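You operate a simulated robot arm through the tools that you are given. There is no shell and no other tool. Be economical: measure what you need, move in short steps, check, and stop when the job is done.

Carry out the task below with a simulated robot arm. There is one attempt and no reset: what you move stays moved.

TASK
Slide the moulded tapping cup along the platform top until it stands next to the short spacer.
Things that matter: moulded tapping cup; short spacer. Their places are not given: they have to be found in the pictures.

It is judged by the outcome, as a careful person would: the job done as asked, and still so three seconds after it is handed in. It fails if anything else is knocked over, pushed out of place, dropped, spilled or broken.

THE ROBOT
A 6-joint arm with a two-finger parallel gripper, fixed in place. Base frame: the origin is at the foot of the arm, x ahead of it, y to its left, z up; the work surface is at about z = 800. Lengths are in mm, angles in degrees, forces in N, time in s.
With the tool pointing down near the work surface it reaches from about 240 to 640 mm from the base axis. Its first joint turns from -66.0 to 66.0 degrees. Payload 2.7 kg.
Tool frame: the origin (TCP) lies between the finger pads and is the grasp point; the fingertips stand 23 mm ahead of it; z points along the fingers, y is the line along which they close. The gripper opens to 94 mm. The fingers are 38 mm wide and 10 mm thick; the gripper's body (54 by 96 mm) begins 39 mm behind the TCP.
Orientation is that of the tool frame in the base frame, as a unit quaternion [x, y, z, w]. With the fingers straight down and closing along the base's y, the tool's x points along the base's -x, its y along +y and its z along -z.

THE INTERFACE
- The arm moves only by the tool apply_moves. Its argument "plan" is one flat list of numbers, 7 for each row, row after row: the shift along the tool's x, y, z in units of 25 mm (1.0 is 25 mm), then the turn, a rotation vector about the tool's x, y, z in units of 4 degrees (1.0 is 4 degrees), then the closure, from 0 (fully open) to 1 (shut). In form: [x, y, z, rx, ry, rz, jaw, x, y, z, rx, ry, rz, jaw, ...]. A call has 1 to 8 rows; each row shifts and turns the commanded pose from where the row before left it, along the tool's axes as they then stand. A call with a number of a shift or a turn outside -1 to 1 is refused whole. A row lasts 0.2 s, in which the tool goes at most 50 mm and 8.6 degrees; a call with a longer step from one row to the next is refused whole, and so is a gripper value outside its range. A pose out of reach is approached as far as the arm can. The call stops where the force on the tool passes 40 N (or 10 N more than at its start, if that is more) or the arm is blocked; 0.2 s more then pass. The fingers move at their own pace (about 45 mm/s each) and stop on an object; they squeeze with about 22 N. The grip force told is the motor's: it shows also when the fingers shut on nothing. Time passes only in rows, and 0.2 s behind the last, so rows that do not move let the fingers close. It gives the time, the measured TCP pose, the force on the tool (base axes), the opening and the grip force at its end, in the units of the frame above (readings bear some noise), and new pictures: "views" is both (left out), scene, wrist or none.
- Cameras (640 x 400 px; columns grow to the right, rows downward): "scene" is fixed at [87, -445, 1405.2]; the picture's right is [0.60, -0.80, 0.00], its down [-0.52, -0.39, -0.75] and it looks along [0.60, 0.45, -0.66] (base axes); focal length 368 px, centre (320, 200). "wrist" rides on the gripper at [-39, 0, -44] in the tool frame; the picture's right is [0.00, -1.00, 0.00], its down [0.97, 0.00, -0.24] and it looks along [0.24, 0.00, 0.97] (tool axes); focal length 218 px, centre (320, 200).
- point_at(camera, pixels): for up to 12 pixels [column, row] of the newest picture of that camera ("zoom" is the newest enlarged one), the place [x, y, z] in the base frame of the surface seen there, good to about 2 mm, but the place of the scene camera against the robot may be out by one fixed shift of up to 12 mm in any direction. No time passes.
- inspect(camera, box): a new picture of the part [left, top, right, bottom] of that camera's present view, enlarged. No time passes.
- job_done(): hands the job in; it is judged then, once.

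Work in short steps. Measure before you move; look again where a grasp or a placing could have gone wrong, and mend it. You have 60 turns and 120 pictures in all, the two below and enlarged ones among them. Open the gripper and draw the arm clear of the work before you hand the job in, unless the task says otherwise; then end with one line.

The tools are called after "Request:" as a command line: name --argument value ..., lists and objects as JSON in quotes. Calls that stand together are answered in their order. apply_moves: Moves the arm, as the interface text tells. Its arguments: {"type":"object","properties":{"plan":{"type":"array"},"views":{"type":"string","enum":["both","scene","wrist","none"]}},"required":["plan"]} The other tools are called the same way: point_at (camera, pixels) gives the place of the surface under pixels of a picture; inspect (camera, box) takes an enlarged picture of a part of a camera's view; job_done () hands the job in.

At the start:

```text
time: 0.0
tcp_pos: [389.9, -149.2, 1084.6]
tool_rot: [0.0, 1.0, 0.001, 0.002]
contact_force: [-0.1, 0.2, 0.6]
gripper_width: 94.5
grasp_force: 0.1
```

scene: 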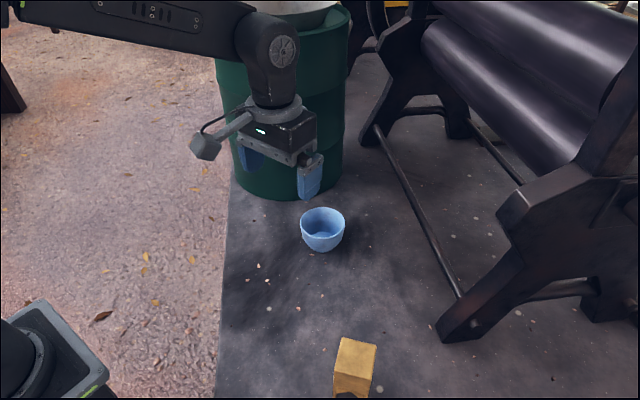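
wrist: 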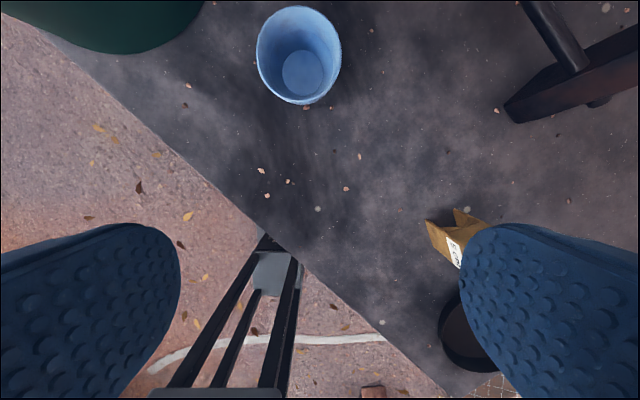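

The blue cup is at scene (322,230). A yellow block at (355,368) may be the spacer. I'll enlarge the view and measure both.

Request:
point_at --camera "scene" --pixels '[[302, 220], [344, 222], [322, 208], [322, 250], [322, 236], [340, 340], [375, 346], [355, 375], [335, 392], [370, 395], [300, 270], [380, 300]]'

Request:
inspect --camera "scene" --box '[220, 200, 480, 400]'

Request:
inspect --camera "wrist" --box '[200, 0, 640, 400]'

Request:
point_at --camera "wrist" --pixels '[[298, 8], [258, 55], [340, 55], [302, 100], [302, 72], [440, 235], [466, 210], [455, 252], [465, 340], [445, 330], [350, 190], [430, 222]]'

```text
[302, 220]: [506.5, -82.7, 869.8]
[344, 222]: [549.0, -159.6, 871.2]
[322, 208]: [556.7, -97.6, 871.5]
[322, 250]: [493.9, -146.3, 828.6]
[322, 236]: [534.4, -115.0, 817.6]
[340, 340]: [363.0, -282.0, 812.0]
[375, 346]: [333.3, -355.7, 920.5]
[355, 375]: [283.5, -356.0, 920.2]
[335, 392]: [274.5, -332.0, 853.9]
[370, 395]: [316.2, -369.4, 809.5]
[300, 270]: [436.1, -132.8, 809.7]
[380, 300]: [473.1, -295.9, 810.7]
```

```text
2.00 times, centred on (350, 300) of scene
```

zoom: 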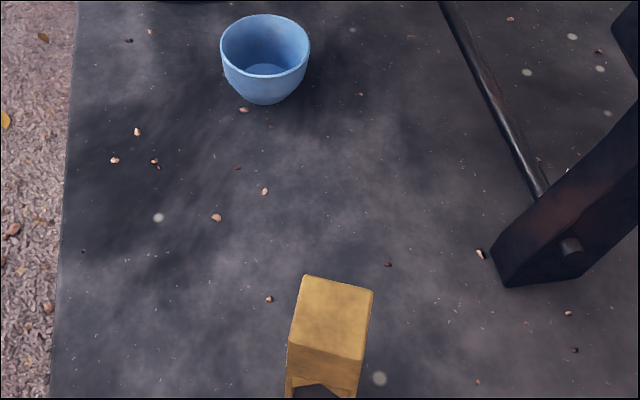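

```text
1.00 times, centred on (420, 200) of wrist
```

zoom: 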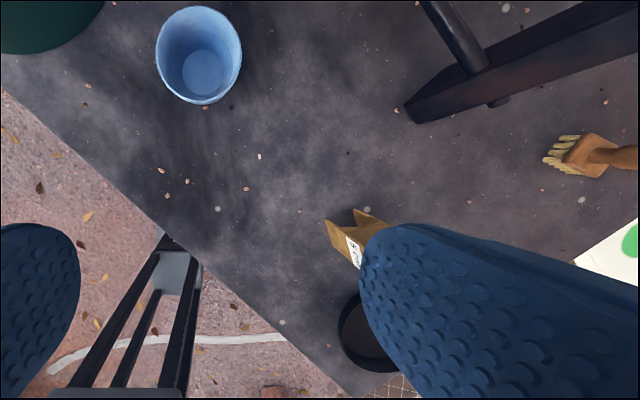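

```text
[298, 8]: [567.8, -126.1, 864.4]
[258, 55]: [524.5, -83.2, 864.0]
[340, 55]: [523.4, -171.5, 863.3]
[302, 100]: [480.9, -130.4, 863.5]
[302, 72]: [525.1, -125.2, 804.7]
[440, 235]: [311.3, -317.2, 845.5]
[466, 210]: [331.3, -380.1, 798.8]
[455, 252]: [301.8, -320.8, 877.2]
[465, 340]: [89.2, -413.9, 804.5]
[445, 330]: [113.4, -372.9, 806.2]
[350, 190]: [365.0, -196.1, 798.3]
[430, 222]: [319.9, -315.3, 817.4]
```

The cup stands at about (525,-127), with its rim at z 864 and a radius of 44. The yellow block is partly hidden, so I'll move the wrist camera towards -y to see it better.

Request:
apply_moves --plan '[1, -1, -1, 0, 0, 0, 0, 1, -1, -1, 0, 0, 0, 0, 0, -1, 0, 0, 0, 0, 0, 0, -1, 0, 0, 0, 0, 0, 0, -1, 0, 0, 0, 0, 0]'

```text
time: 1.2
tcp_pos: [339.8, -274.3, 1135.4]
tool_rot: [-0.001, 1.0, 0.001, 0.001]
contact_force: [-0.6, -0.2, 0.8]
gripper_width: 94.0
grasp_force: 0.1
```

scene: 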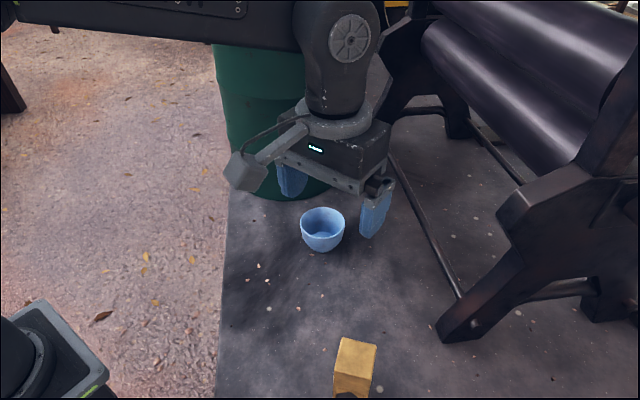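
wrist: 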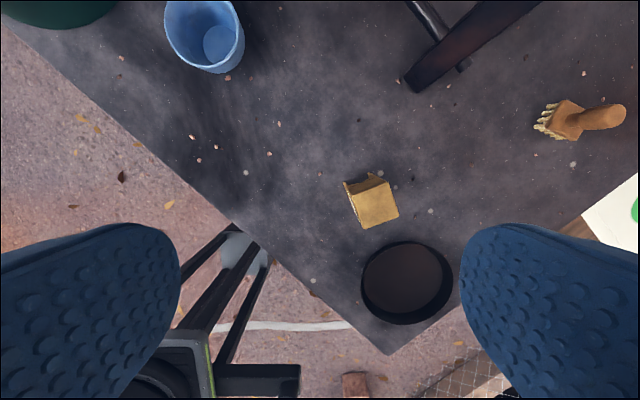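

Request:
inspect --camera "wrist" --box '[300, 140, 480, 340]'

Request:
point_at --camera "wrist" --pixels '[[348, 188], [388, 182], [397, 215], [362, 226], [345, 182], [374, 174], [406, 250], [364, 265], [450, 275], [570, 130], [204, 70], [372, 184]]'

```text
2.00 times, centred on (390, 240) of wrist
```

zoom: 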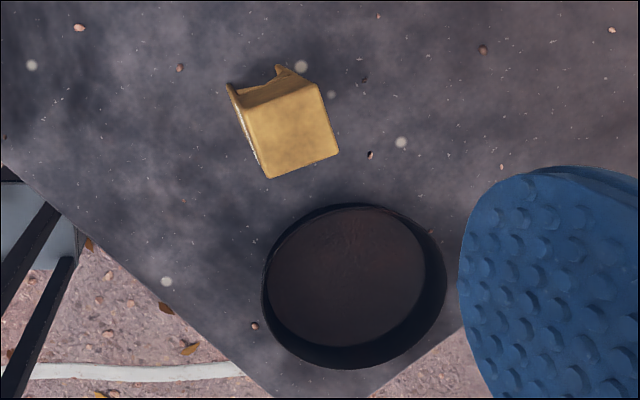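

```text
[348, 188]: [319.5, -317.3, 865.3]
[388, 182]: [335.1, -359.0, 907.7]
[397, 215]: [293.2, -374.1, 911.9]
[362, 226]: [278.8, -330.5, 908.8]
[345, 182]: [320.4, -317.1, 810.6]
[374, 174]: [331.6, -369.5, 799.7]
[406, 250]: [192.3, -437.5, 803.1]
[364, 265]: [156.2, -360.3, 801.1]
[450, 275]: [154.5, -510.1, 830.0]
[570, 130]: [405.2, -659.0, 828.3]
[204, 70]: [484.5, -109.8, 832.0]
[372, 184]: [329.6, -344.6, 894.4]
```

The yellow block, about 45×55 mm and 110 high, stands at around (307,-345). Before I decide it is the spacer, I'll check the other objects.

Request:
inspect --camera "wrist" --box '[500, 60, 640, 260]'

Request:
inspect --camera "scene" --box '[320, 0, 640, 200]'

Request:
apply_moves --plan '[-1, 0, 1, 0, 0, 0, 0, -1, 0, 1, 0, 0, 0, 0, -1, 0, 1, 0, 0, 0, 0, -1, 0, 0, 0, 1, 0, 0, -1, 0, 0, 0, 1, 0, 0, 0, 0, 0, 0, 1, 0, 0, 0, 0, 0, 0, 1, 0, 0, 0, 0, 0, 0, 1, 0, 0]' --views "wrist"

```text
2.00 times, centred on (570, 160) of wrist
```

zoom: 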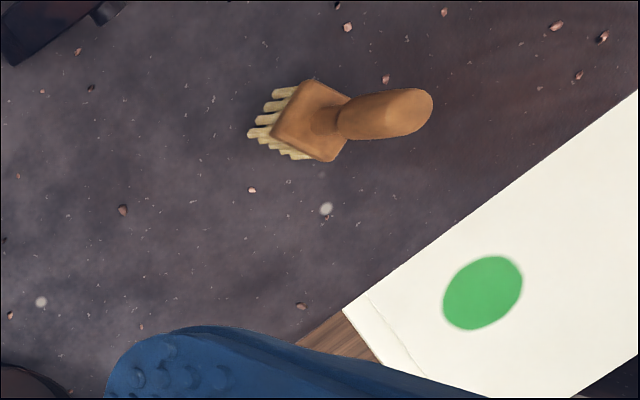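

```text
2.00 times, centred on (480, 100) of scene
```

zoom: 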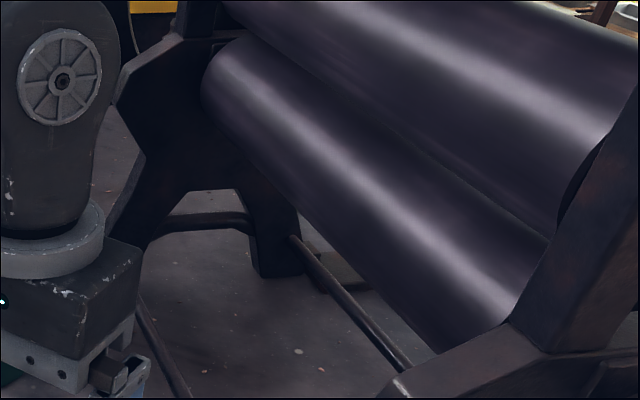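

```text
time: 3.0
tcp_pos: [465.0, -275.4, 1058.3]
tool_rot: [-0.001, 0.985, 0.001, -0.173]
contact_force: [-0.2, -0.4, 0.2]
gripper_width: 93.9
grasp_force: 0.1
```

wrist: 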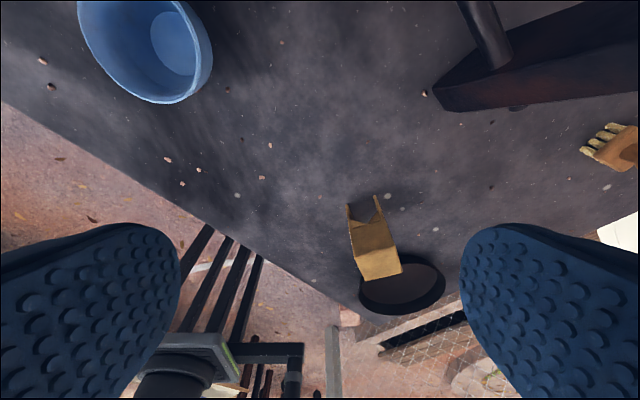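

Request:
inspect --camera "wrist" --box '[310, 170, 450, 320]'

Request:
point_at --camera "wrist" --pixels '[[350, 205], [376, 197], [386, 222], [361, 262], [402, 262], [364, 205], [360, 232], [396, 245], [355, 245], [349, 206]]'

```text
2.67 times, centred on (380, 245) of wrist
```

zoom: 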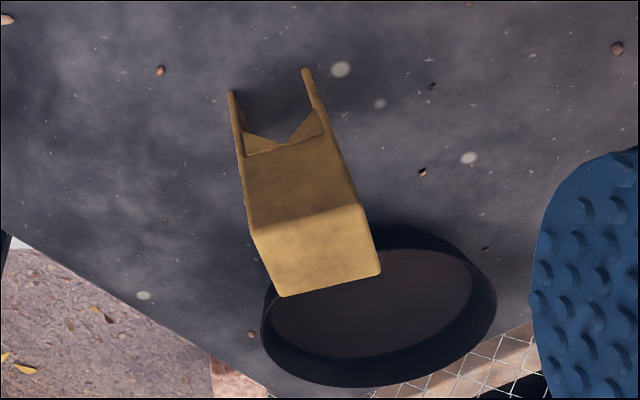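

```text
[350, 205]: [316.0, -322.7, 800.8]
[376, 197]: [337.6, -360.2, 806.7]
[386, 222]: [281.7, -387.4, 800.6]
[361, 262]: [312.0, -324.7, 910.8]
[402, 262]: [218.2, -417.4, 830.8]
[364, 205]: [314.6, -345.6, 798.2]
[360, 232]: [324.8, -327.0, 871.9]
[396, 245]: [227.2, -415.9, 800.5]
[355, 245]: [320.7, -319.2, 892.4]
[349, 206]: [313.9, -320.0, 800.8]
```

This notched block is the only spacer-like object: top centre about (306,-345), front-face normal about (0.95,0.32). I'll level the tool and go above the cup. The plan is to lower the shut fingers inside the cup and drag it by its inner wall, so it never leaves the surface.

Request:
apply_moves --plan '[0, 1, 0, 0, -1, 0, 0.5, 0, 1, 0, 0, -1, 0, 0.5, 0, 1, 0, 0, -1, 0, 0.8, 0, 1, 0, 0, -1, 0, 1, 0, 1, 0, 0, -1, 0, 1, -1, 0.9, 0, 0, 0, 0, 1, -1, 0, 0, 0, 0, 0, 1, -0.4, 0, 0, 0, 0, 0, 1]'

```text
time: 4.8
tcp_pos: [524.5, -126.8, 1057.7]
tool_rot: [0.0, 1.0, 0.001, 0.002]
contact_force: [0.1, -0.5, -0.7]
gripper_width: 0.0
grasp_force: 22.0
```

scene: 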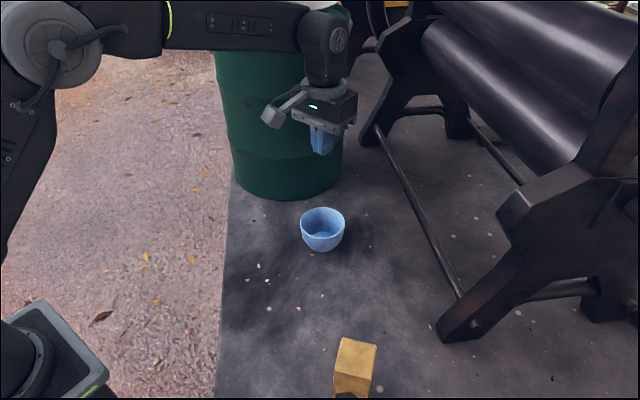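
wrist: 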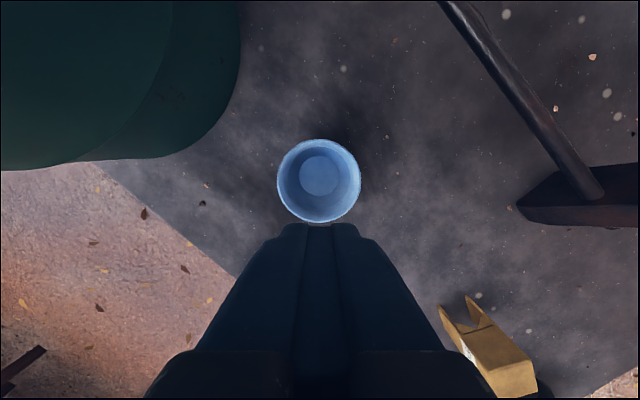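

I'm above the cup. Next I'll measure the cup, the protrusion on the gripper at scene (272,116), and the clearance to the drum.

Request:
point_at --camera "wrist" --pixels '[[319, 142], [279, 180], [359, 180], [319, 219], [319, 157], [302, 176], [338, 176], [319, 192], [235, 80], [130, 100]]'

Request:
point_at --camera "scene" --pixels '[[272, 116], [264, 118], [275, 126], [296, 118], [350, 125], [322, 152], [300, 150], [318, 172], [285, 105], [345, 10]]'

```text
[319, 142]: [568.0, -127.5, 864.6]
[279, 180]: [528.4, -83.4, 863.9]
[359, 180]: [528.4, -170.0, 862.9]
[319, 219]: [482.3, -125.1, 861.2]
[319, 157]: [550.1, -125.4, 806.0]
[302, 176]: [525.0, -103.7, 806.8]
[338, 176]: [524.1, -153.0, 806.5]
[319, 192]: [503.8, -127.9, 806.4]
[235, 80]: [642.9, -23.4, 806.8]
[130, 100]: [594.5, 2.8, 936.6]
```

```text
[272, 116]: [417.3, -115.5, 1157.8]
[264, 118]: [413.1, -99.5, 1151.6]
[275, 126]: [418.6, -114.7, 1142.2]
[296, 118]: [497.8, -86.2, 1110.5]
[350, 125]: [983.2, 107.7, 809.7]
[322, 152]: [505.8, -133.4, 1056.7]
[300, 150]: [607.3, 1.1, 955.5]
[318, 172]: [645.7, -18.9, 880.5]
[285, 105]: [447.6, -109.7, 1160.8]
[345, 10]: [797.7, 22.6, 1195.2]
```

The cup's centre is (525,-126.5), its inner floor is at z 806 and the inner floor radius is about 24. The gripper's protrusion reaches 110 mm along tool +x, so I'll yaw the tool +71° to keep it away from the block, descending partway as I turn.

Request:
apply_moves --plan '[0, 0, 0.4, 0, 0, 1, 1, 0, 0, 0.4, 0, 0, 1, 1, 0, 0, 0.4, 0, 0, 1, 1, 0, 0, 0.4, 0, 0, 1, 1, 0, 0, 0.4, 0, 0, 1, 1, 0, 0, 0.4, 0, 0, 1, 1, 0, 0, 0.4, 0, 0, 1, 1, 0, 0, 0.4, 0, 0, 1, 1]' --views "none"

Request:
apply_moves --plan '[0, 0, 0.2, 0, 0, 1, 1, 0, 0, 0.2, 0, 0, 1, 1, 0, 0, 0.2, 0, 0, 1, 1, 0, 0, 0.2, 0, 0, 1, 1, 0, 0, 0.2, 0, 0, 1, 1, 0, 0, 0.2, 0, 0, 1, 1, 0, 0, 0.2, 0, 0, 1, 1, 0, 0, 0.2, 0, 0, 1, 1]' --views "none"

Request:
apply_moves --plan '[0, 0, 0, 0, 0, 1, 1, 0, 0, 0, 0, 0, 0.8, 1, 0, 0, 0, 0, 0, 0, 1]'

```text
time: 6.6
tcp_pos: [524.5, -128.5, 977.7]
tool_rot: [0.277, 0.961, 0.002, 0.001]
contact_force: [0.8, 0.0, 0.4]
gripper_width: 0.0
grasp_force: 22.3
```

```text
time: 8.4
tcp_pos: [525.3, -126.3, 938.1]
tool_rot: [0.53, 0.848, 0.002, 0.001]
contact_force: [0.4, -0.4, 0.5]
gripper_width: 0.1
grasp_force: 21.9
```

```text
time: 9.2
tcp_pos: [525.3, -127.0, 939.2]
tool_rot: [0.582, 0.813, 0.001, 0.002]
contact_force: [-0.1, -0.1, -0.9]
gripper_width: 0.0
grasp_force: 22.2
```

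scene: 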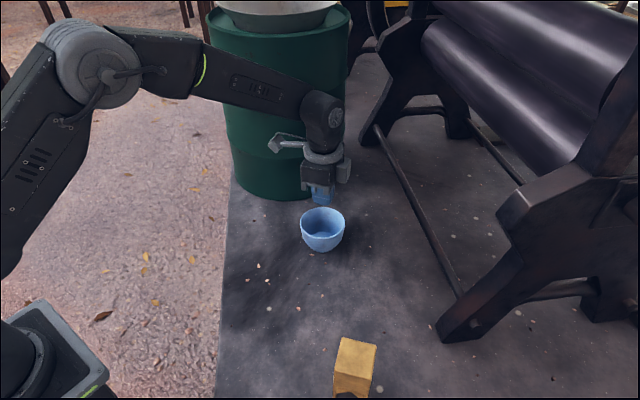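
wrist: 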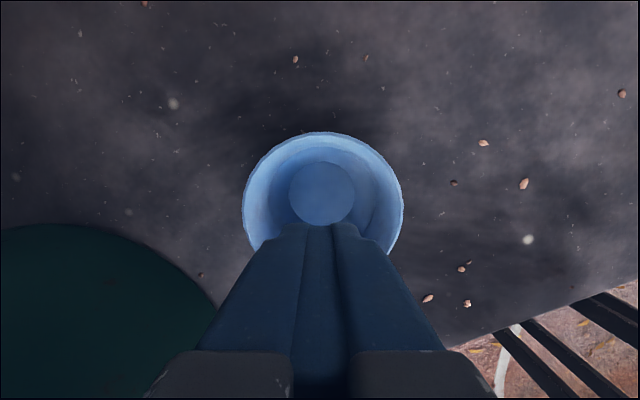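

I'm centred over the cup with clear space around. I'll descend 98 mm with the fingers shut, so the tips stop about 12 mm above the inner floor.

Request:
apply_moves --plan '[0, 0, 0.6, 0, 0, 0, 1, 0, 0, 0.6, 0, 0, 0, 1, 0, 0, 0.6, 0, 0, 0, 1, 0, 0, 0.6, 0, 0, 0, 1, 0, 0, 0.6, 0, 0, 0, 1, 0, 0, 0.5, 0, 0, 0, 1, 0, 0, 0.42, 0, 0, 0, 1]'

```text
time: 10.8
tcp_pos: [526.6, -124.8, 839.9]
tool_rot: [0.583, 0.813, 0.001, 0.001]
contact_force: [0.2, 0.8, 0.3]
gripper_width: 0.0
grasp_force: 22.4
```

scene: 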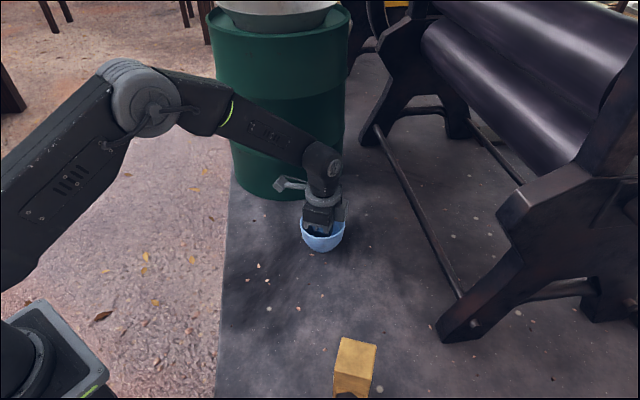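
wrist: 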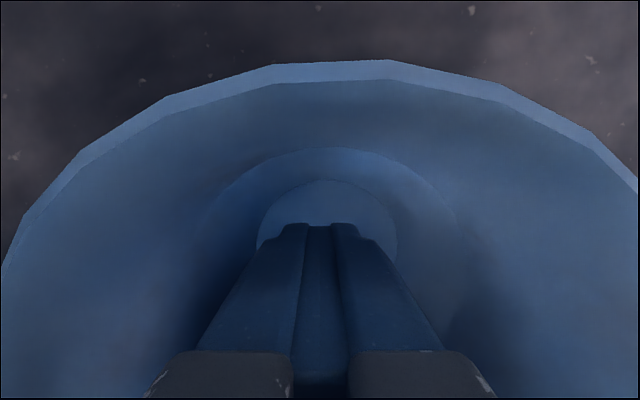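

The fingers are inside the cup without touching it. I'll open them a little to take up the slack, watching for contact.

Request:
apply_moves --plan '[0, 0, 0, 0, 0, 0, 0.85, 0, 0, 0, 0, 0, 0, 0.8, 0, 0, 0, 0, 0, 0, 0.8]' --views "wrist"

Request:
apply_moves --plan '[0, 0, 0, 0, 0, 0, 0.76, 0, 0, 0, 0, 0, 0, 0.72, 0, 0, 0, 0, 0, 0, 0.72]' --views "wrist"

```text
time: 11.6
tcp_pos: [526.3, -126.6, 840.5]
tool_rot: [0.582, 0.813, 0.002, 0.001]
contact_force: [0.0, -0.3, 0.6]
gripper_width: 18.7
grasp_force: 0.2
```

wrist: 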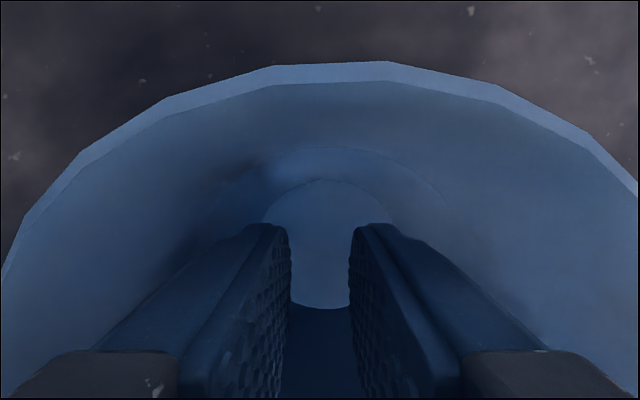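

```text
time: 12.4
tcp_pos: [526.3, -126.6, 839.7]
tool_rot: [0.582, 0.813, 0.002, 0.001]
contact_force: [0.1, -0.2, 0.3]
gripper_width: 26.1
grasp_force: 0.1
```

wrist: 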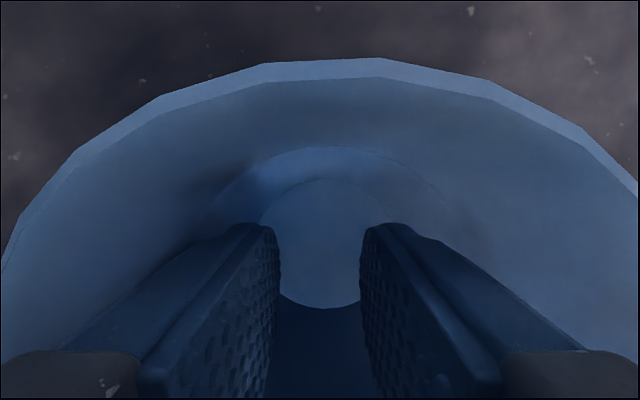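

The slack is nearly taken up: opening 26 mm, and the cup has shifted slightly. I'll drag slowly towards the block, first diagonally.

Request:
apply_moves --plan '[-0.2, -0.2, 0, 0, 0, 0, 0.72, -0.3, -0.3, 0, 0, 0, 0, 0.72, -0.4, -0.4, 0, 0, 0, 0, 0.72, -0.4, -0.4, 0, 0, 0, 0, 0.72, -0.4, -0.4, 0, 0, 0, 0, 0.72, -0.4, -0.4, 0, 0, 0, 0, 0.72, -0.4, -0.4, 0, 0, 0, 0, 0.72, -0.2, -0.2, 0, 0, 0, 0, 0.72]'

```text
time: 14.2
tcp_pos: [483.7, -212.4, 839.3]
tool_rot: [0.582, 0.813, 0.001, 0.002]
contact_force: [0.4, -0.4, 0.7]
gripper_width: 26.2
grasp_force: 0.1
```

scene: 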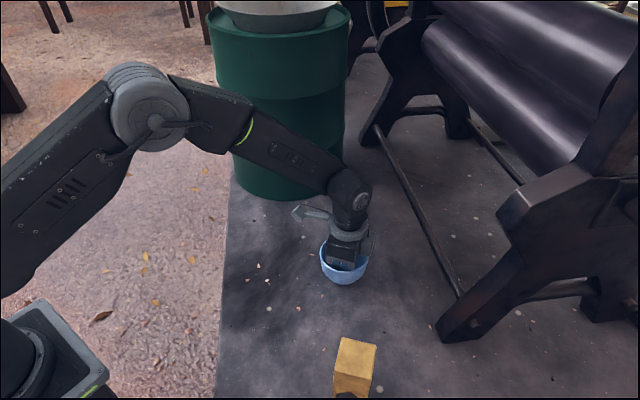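
wrist: 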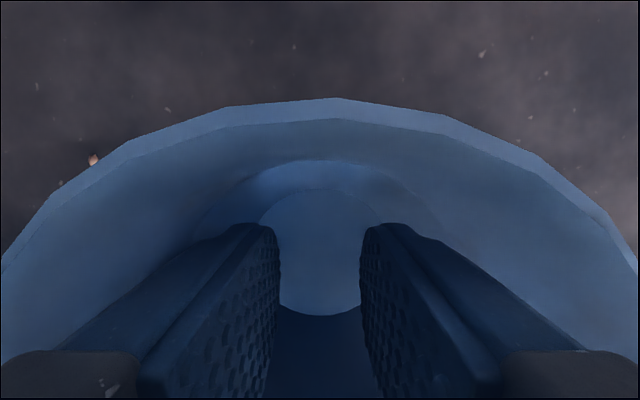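

The cup follows nicely with low force. I'll continue diagonally.

Request:
apply_moves --plan '[-0.2, -0.2, 0, 0, 0, 0, 0.72, -0.4, -0.4, 0, 0, 0, 0, 0.72, -0.4, -0.4, 0, 0, 0, 0, 0.72, -0.4, -0.4, 0, 0, 0, 0, 0.72, -0.4, -0.4, 0, 0, 0, 0, 0.72, -0.4, -0.4, 0, 0, 0, 0, 0.72, -0.4, -0.4, 0, 0, 0, 0, 0.72, -0.15, -0.2, 0, 0, 0, 0, 0.72]'

```text
time: 16.0
tcp_pos: [439.9, -299.3, 839.5]
tool_rot: [0.582, 0.813, 0.001, 0.0]
contact_force: [0.3, 1.0, 0.4]
gripper_width: 26.1
grasp_force: 0.1
```

scene: 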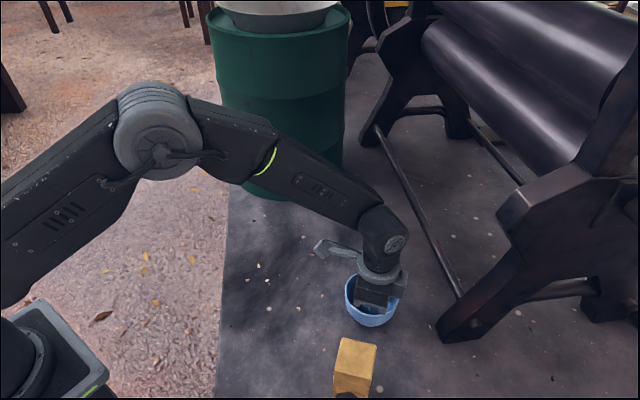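
wrist: 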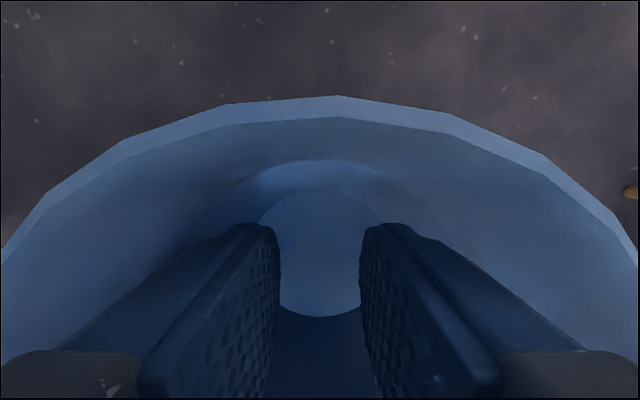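

The cup is now roughly in front of the block's face. I'll move 45 mm along the face normal, then measure the gap.

Request:
apply_moves --plan '[-0.1, -0.2, 0, 0, 0, 0, 0.72, -0.1, -0.35, 0, 0, 0, 0, 0.72, -0.1, -0.35, 0, 0, 0, 0, 0.72, 0, -0.35, 0, 0, 0, 0, 0.72, 0, -0.35, 0, 0, 0, 0, 0.72, 0, -0.2, 0, 0, 0, 0, 0.72, 0, 0, 0, 0, 0, 0, 0.72]'

Request:
inspect --camera "scene" --box '[280, 240, 440, 400]'

```text
time: 17.6
tcp_pos: [399.0, -322.0, 839.9]
tool_rot: [0.581, 0.814, 0.001, 0.002]
contact_force: [1.4, 0.6, 3.0]
gripper_width: 25.7
grasp_force: 0.0
```

scene: 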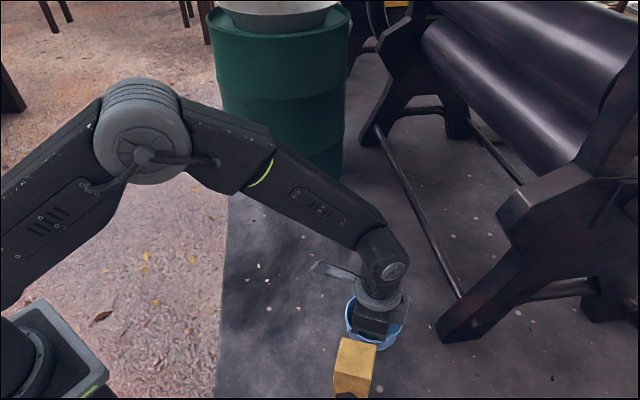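
wrist: 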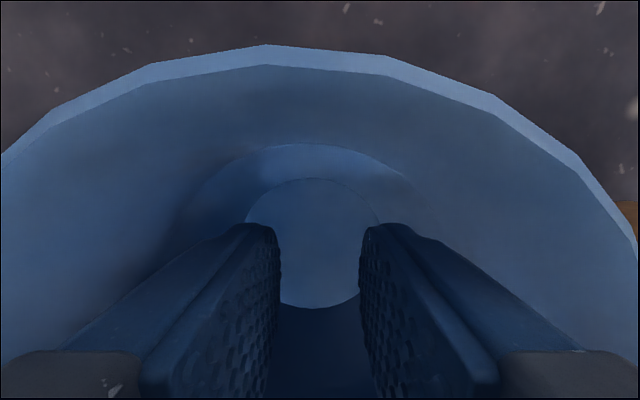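

```text
2.50 times, centred on (360, 320) of scene
```

zoom: 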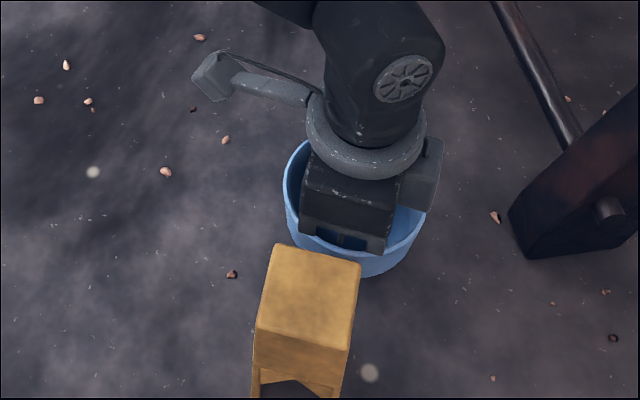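

Request:
point_at --camera "wrist" --pixels '[[60, 115], [260, 52], [390, 62], [500, 115], [585, 170], [628, 235], [628, 212], [312, 260]]'

Request:
point_at --camera "zoom" --pixels '[[360, 265], [278, 246], [358, 264], [262, 330], [346, 348], [418, 222], [390, 245], [290, 215], [286, 180]]'

```text
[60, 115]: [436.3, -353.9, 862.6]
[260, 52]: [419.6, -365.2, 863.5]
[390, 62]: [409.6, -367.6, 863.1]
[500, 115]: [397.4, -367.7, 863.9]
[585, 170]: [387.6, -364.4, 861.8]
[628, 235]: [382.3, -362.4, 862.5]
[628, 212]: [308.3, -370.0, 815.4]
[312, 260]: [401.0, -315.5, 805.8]
```

```text
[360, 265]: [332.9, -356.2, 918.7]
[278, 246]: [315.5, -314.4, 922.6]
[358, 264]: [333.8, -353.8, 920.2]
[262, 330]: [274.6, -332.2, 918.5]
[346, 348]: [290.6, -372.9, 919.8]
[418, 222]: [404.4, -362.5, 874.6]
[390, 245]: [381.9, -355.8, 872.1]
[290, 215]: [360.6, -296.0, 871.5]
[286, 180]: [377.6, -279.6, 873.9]
```

By circle fit, the cup's centre is at (404,-324.5), so the rim gap to the block is about 34 mm. The tool leads the cup by 4 mm. I'll open the fingers a bit more to centre the cup on the tool and keep the gripper body off the block, then advance.

Request:
apply_moves --plan '[0, 0, 0, 0, 0, 0, 0.69, 0, 0, 0, 0, 0, 0, 0.66, 0, 0, 0, 0, 0, 0, 0.63, 0, 0, 0, 0, 0, 0, 0.63]' --views "wrist"

```text
time: 18.6
tcp_pos: [398.8, -322.5, 838.9]
tool_rot: [0.582, 0.813, 0.001, 0.001]
contact_force: [0.7, -1.3, 1.6]
gripper_width: 31.3
grasp_force: 0.1
```

wrist: 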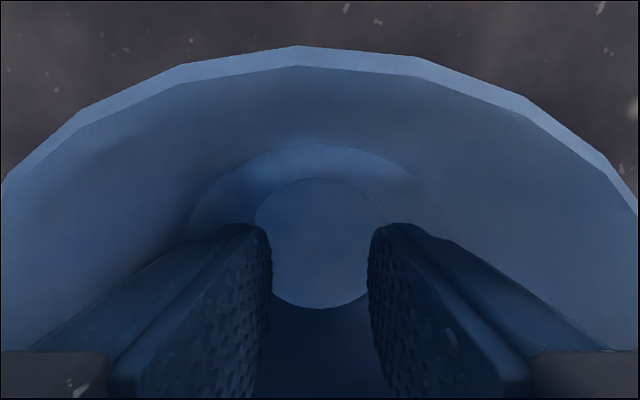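

The cup is now centred between the fingers. I'll advance about 19 mm slowly.

Request:
apply_moves --plan '[0.1, -0.15, 0, 0, 0, 0, 0.66, 0.1, -0.15, 0, 0, 0, 0, 0.66, 0.1, -0.15, 0, 0, 0, 0, 0.66, 0, -0.15, 0, 0, 0, 0, 0.66, 0, -0.08, 0, 0, 0, 0, 0.66, 0, 0, 0, 0, 0, 0, 0.66]'

Request:
inspect --camera "scene" --box '[280, 240, 440, 400]'

Request:
point_at --camera "wrist" --pixels '[[76, 115], [180, 72], [300, 52], [420, 64], [530, 112], [610, 175], [320, 250]]'

```text
time: 20.0
tcp_pos: [379.4, -322.6, 840.7]
tool_rot: [0.582, 0.813, 0.002, 0.0]
contact_force: [-0.3, 0.2, -0.2]
gripper_width: 30.9
grasp_force: 0.0
```

scene: 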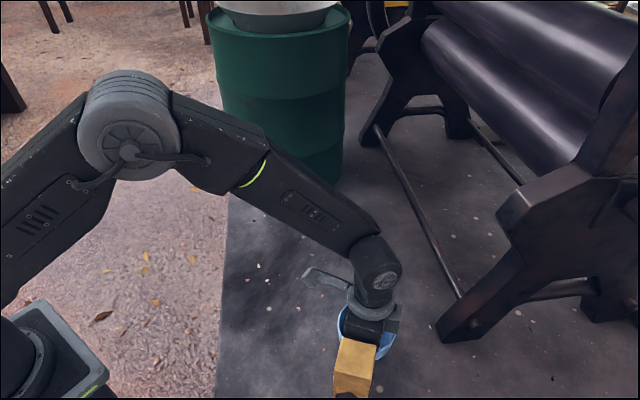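
wrist: 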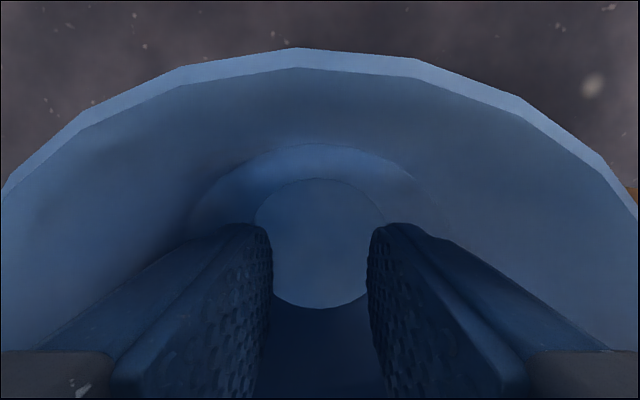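

```text
2.50 times, centred on (360, 320) of scene
```

zoom: 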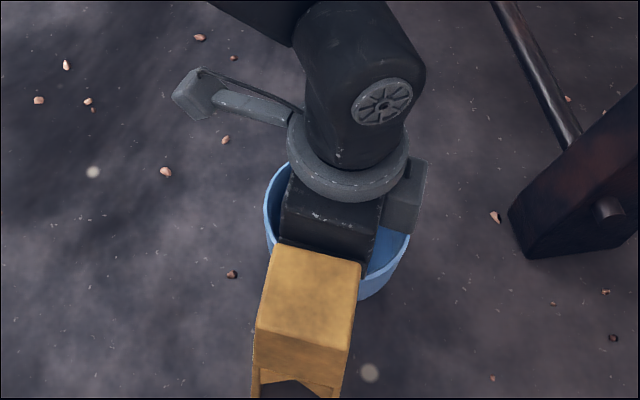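

```text
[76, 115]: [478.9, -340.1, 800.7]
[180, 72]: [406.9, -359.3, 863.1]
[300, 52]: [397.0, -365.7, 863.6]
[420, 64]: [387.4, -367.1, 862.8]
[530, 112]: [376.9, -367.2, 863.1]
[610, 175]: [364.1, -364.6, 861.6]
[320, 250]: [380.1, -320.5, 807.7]
```

The cup's centre is about (382.5,-324), so the rim gap is about 13 mm and the block is unmoved. I'll narrow the fingers to free the cup and lift straight out.

Request:
apply_moves --plan '[0, 0, 0, 0, 0, 0, 0.8, 0, 0, 0, 0, 0, 0, 0.8, 0, 0, -0.3, 0, 0, 0, 0.8, 0, 0, -0.6, 0, 0, 0, 0.8, 0, 0, -1, 0, 0, 0, 0.8, 0, 0, -1, 0, 0, 0, 0.8, 0, 0, -1, 0, 0, 0, 0.8, 0, 0, -1, 0, 0, 0, 0.8]' --views "none"

Request:
apply_moves --plan '[0, 0, -1, 0, 0, 0, 0.5, 0, 0, -1, 0, 0, 0, 0.3, 0, 0, -1, 0, 0, 0, 0, 1, 0, 0, 0, 0, 0, 0, 1, 0, 0, 0, 0, 0, 0, 1, 0, 0, 0, 0, 0, 0, 1, 0, 0, 0, 0, 0, 0]'

Request:
inspect --camera "scene" --box '[280, 240, 440, 400]'

```text
time: 21.8
tcp_pos: [381.9, -320.4, 962.9]
tool_rot: [0.582, 0.813, 0.001, 0.0]
contact_force: [-0.3, -0.4, 0.1]
gripper_width: 18.9
grasp_force: 0.1
```

```text
time: 23.4
tcp_pos: [346.3, -225.9, 1038.7]
tool_rot: [0.582, 0.814, 0.001, 0.001]
contact_force: [-0.1, -0.2, -1.1]
gripper_width: 94.0
grasp_force: 0.0
```

scene: 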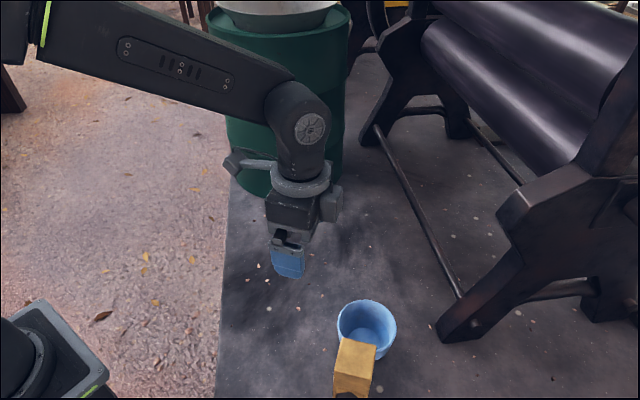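
wrist: 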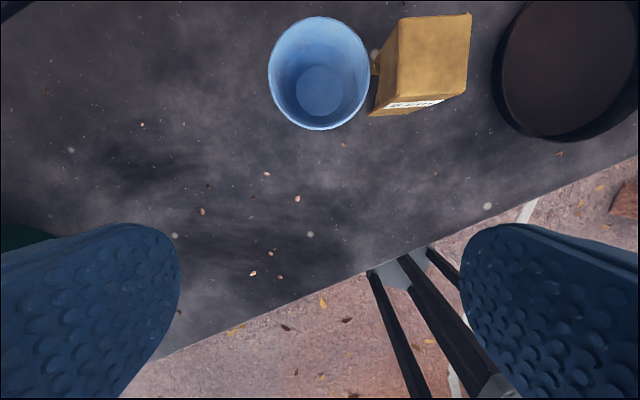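

```text
2.50 times, centred on (360, 320) of scene
```

zoom: 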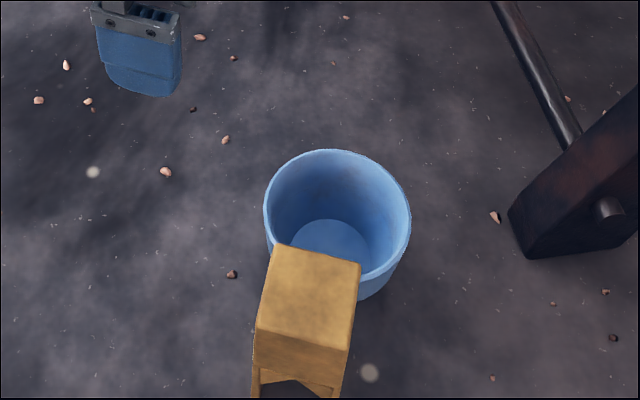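

The cup stands upright beside the block. I'll check the block's label and the gap.

Request:
inspect --camera "wrist" --box '[340, 0, 480, 130]'

Request:
point_at --camera "wrist" --pixels '[[270, 72], [367, 72], [319, 18], [319, 128], [374, 112], [400, 20], [468, 15], [466, 95], [392, 98]]'

```text
3.08 times, centred on (410, 65) of wrist
```

zoom: 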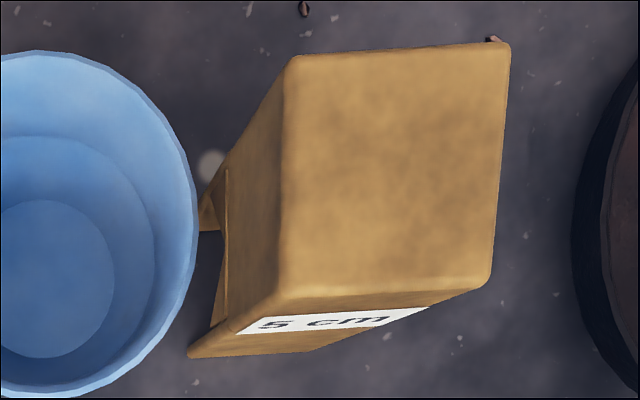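

```text
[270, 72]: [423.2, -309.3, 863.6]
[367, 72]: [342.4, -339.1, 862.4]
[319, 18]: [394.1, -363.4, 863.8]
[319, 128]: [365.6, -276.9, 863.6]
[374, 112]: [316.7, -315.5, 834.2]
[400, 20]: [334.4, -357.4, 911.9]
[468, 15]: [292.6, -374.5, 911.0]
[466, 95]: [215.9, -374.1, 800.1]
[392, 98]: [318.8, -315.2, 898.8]
```

The label reads "5 cm", so it is the spacer. It hasn't moved, the cup is upright with a gap of about 14 mm, and the arm is clear and open.

Request:
job_done

```text
The job is handed in.
```

I slid the moulded tapping cup along the platform top, and it now stands upright about 14 mm from the short "5 cm" spacer, with nothing else disturbed.
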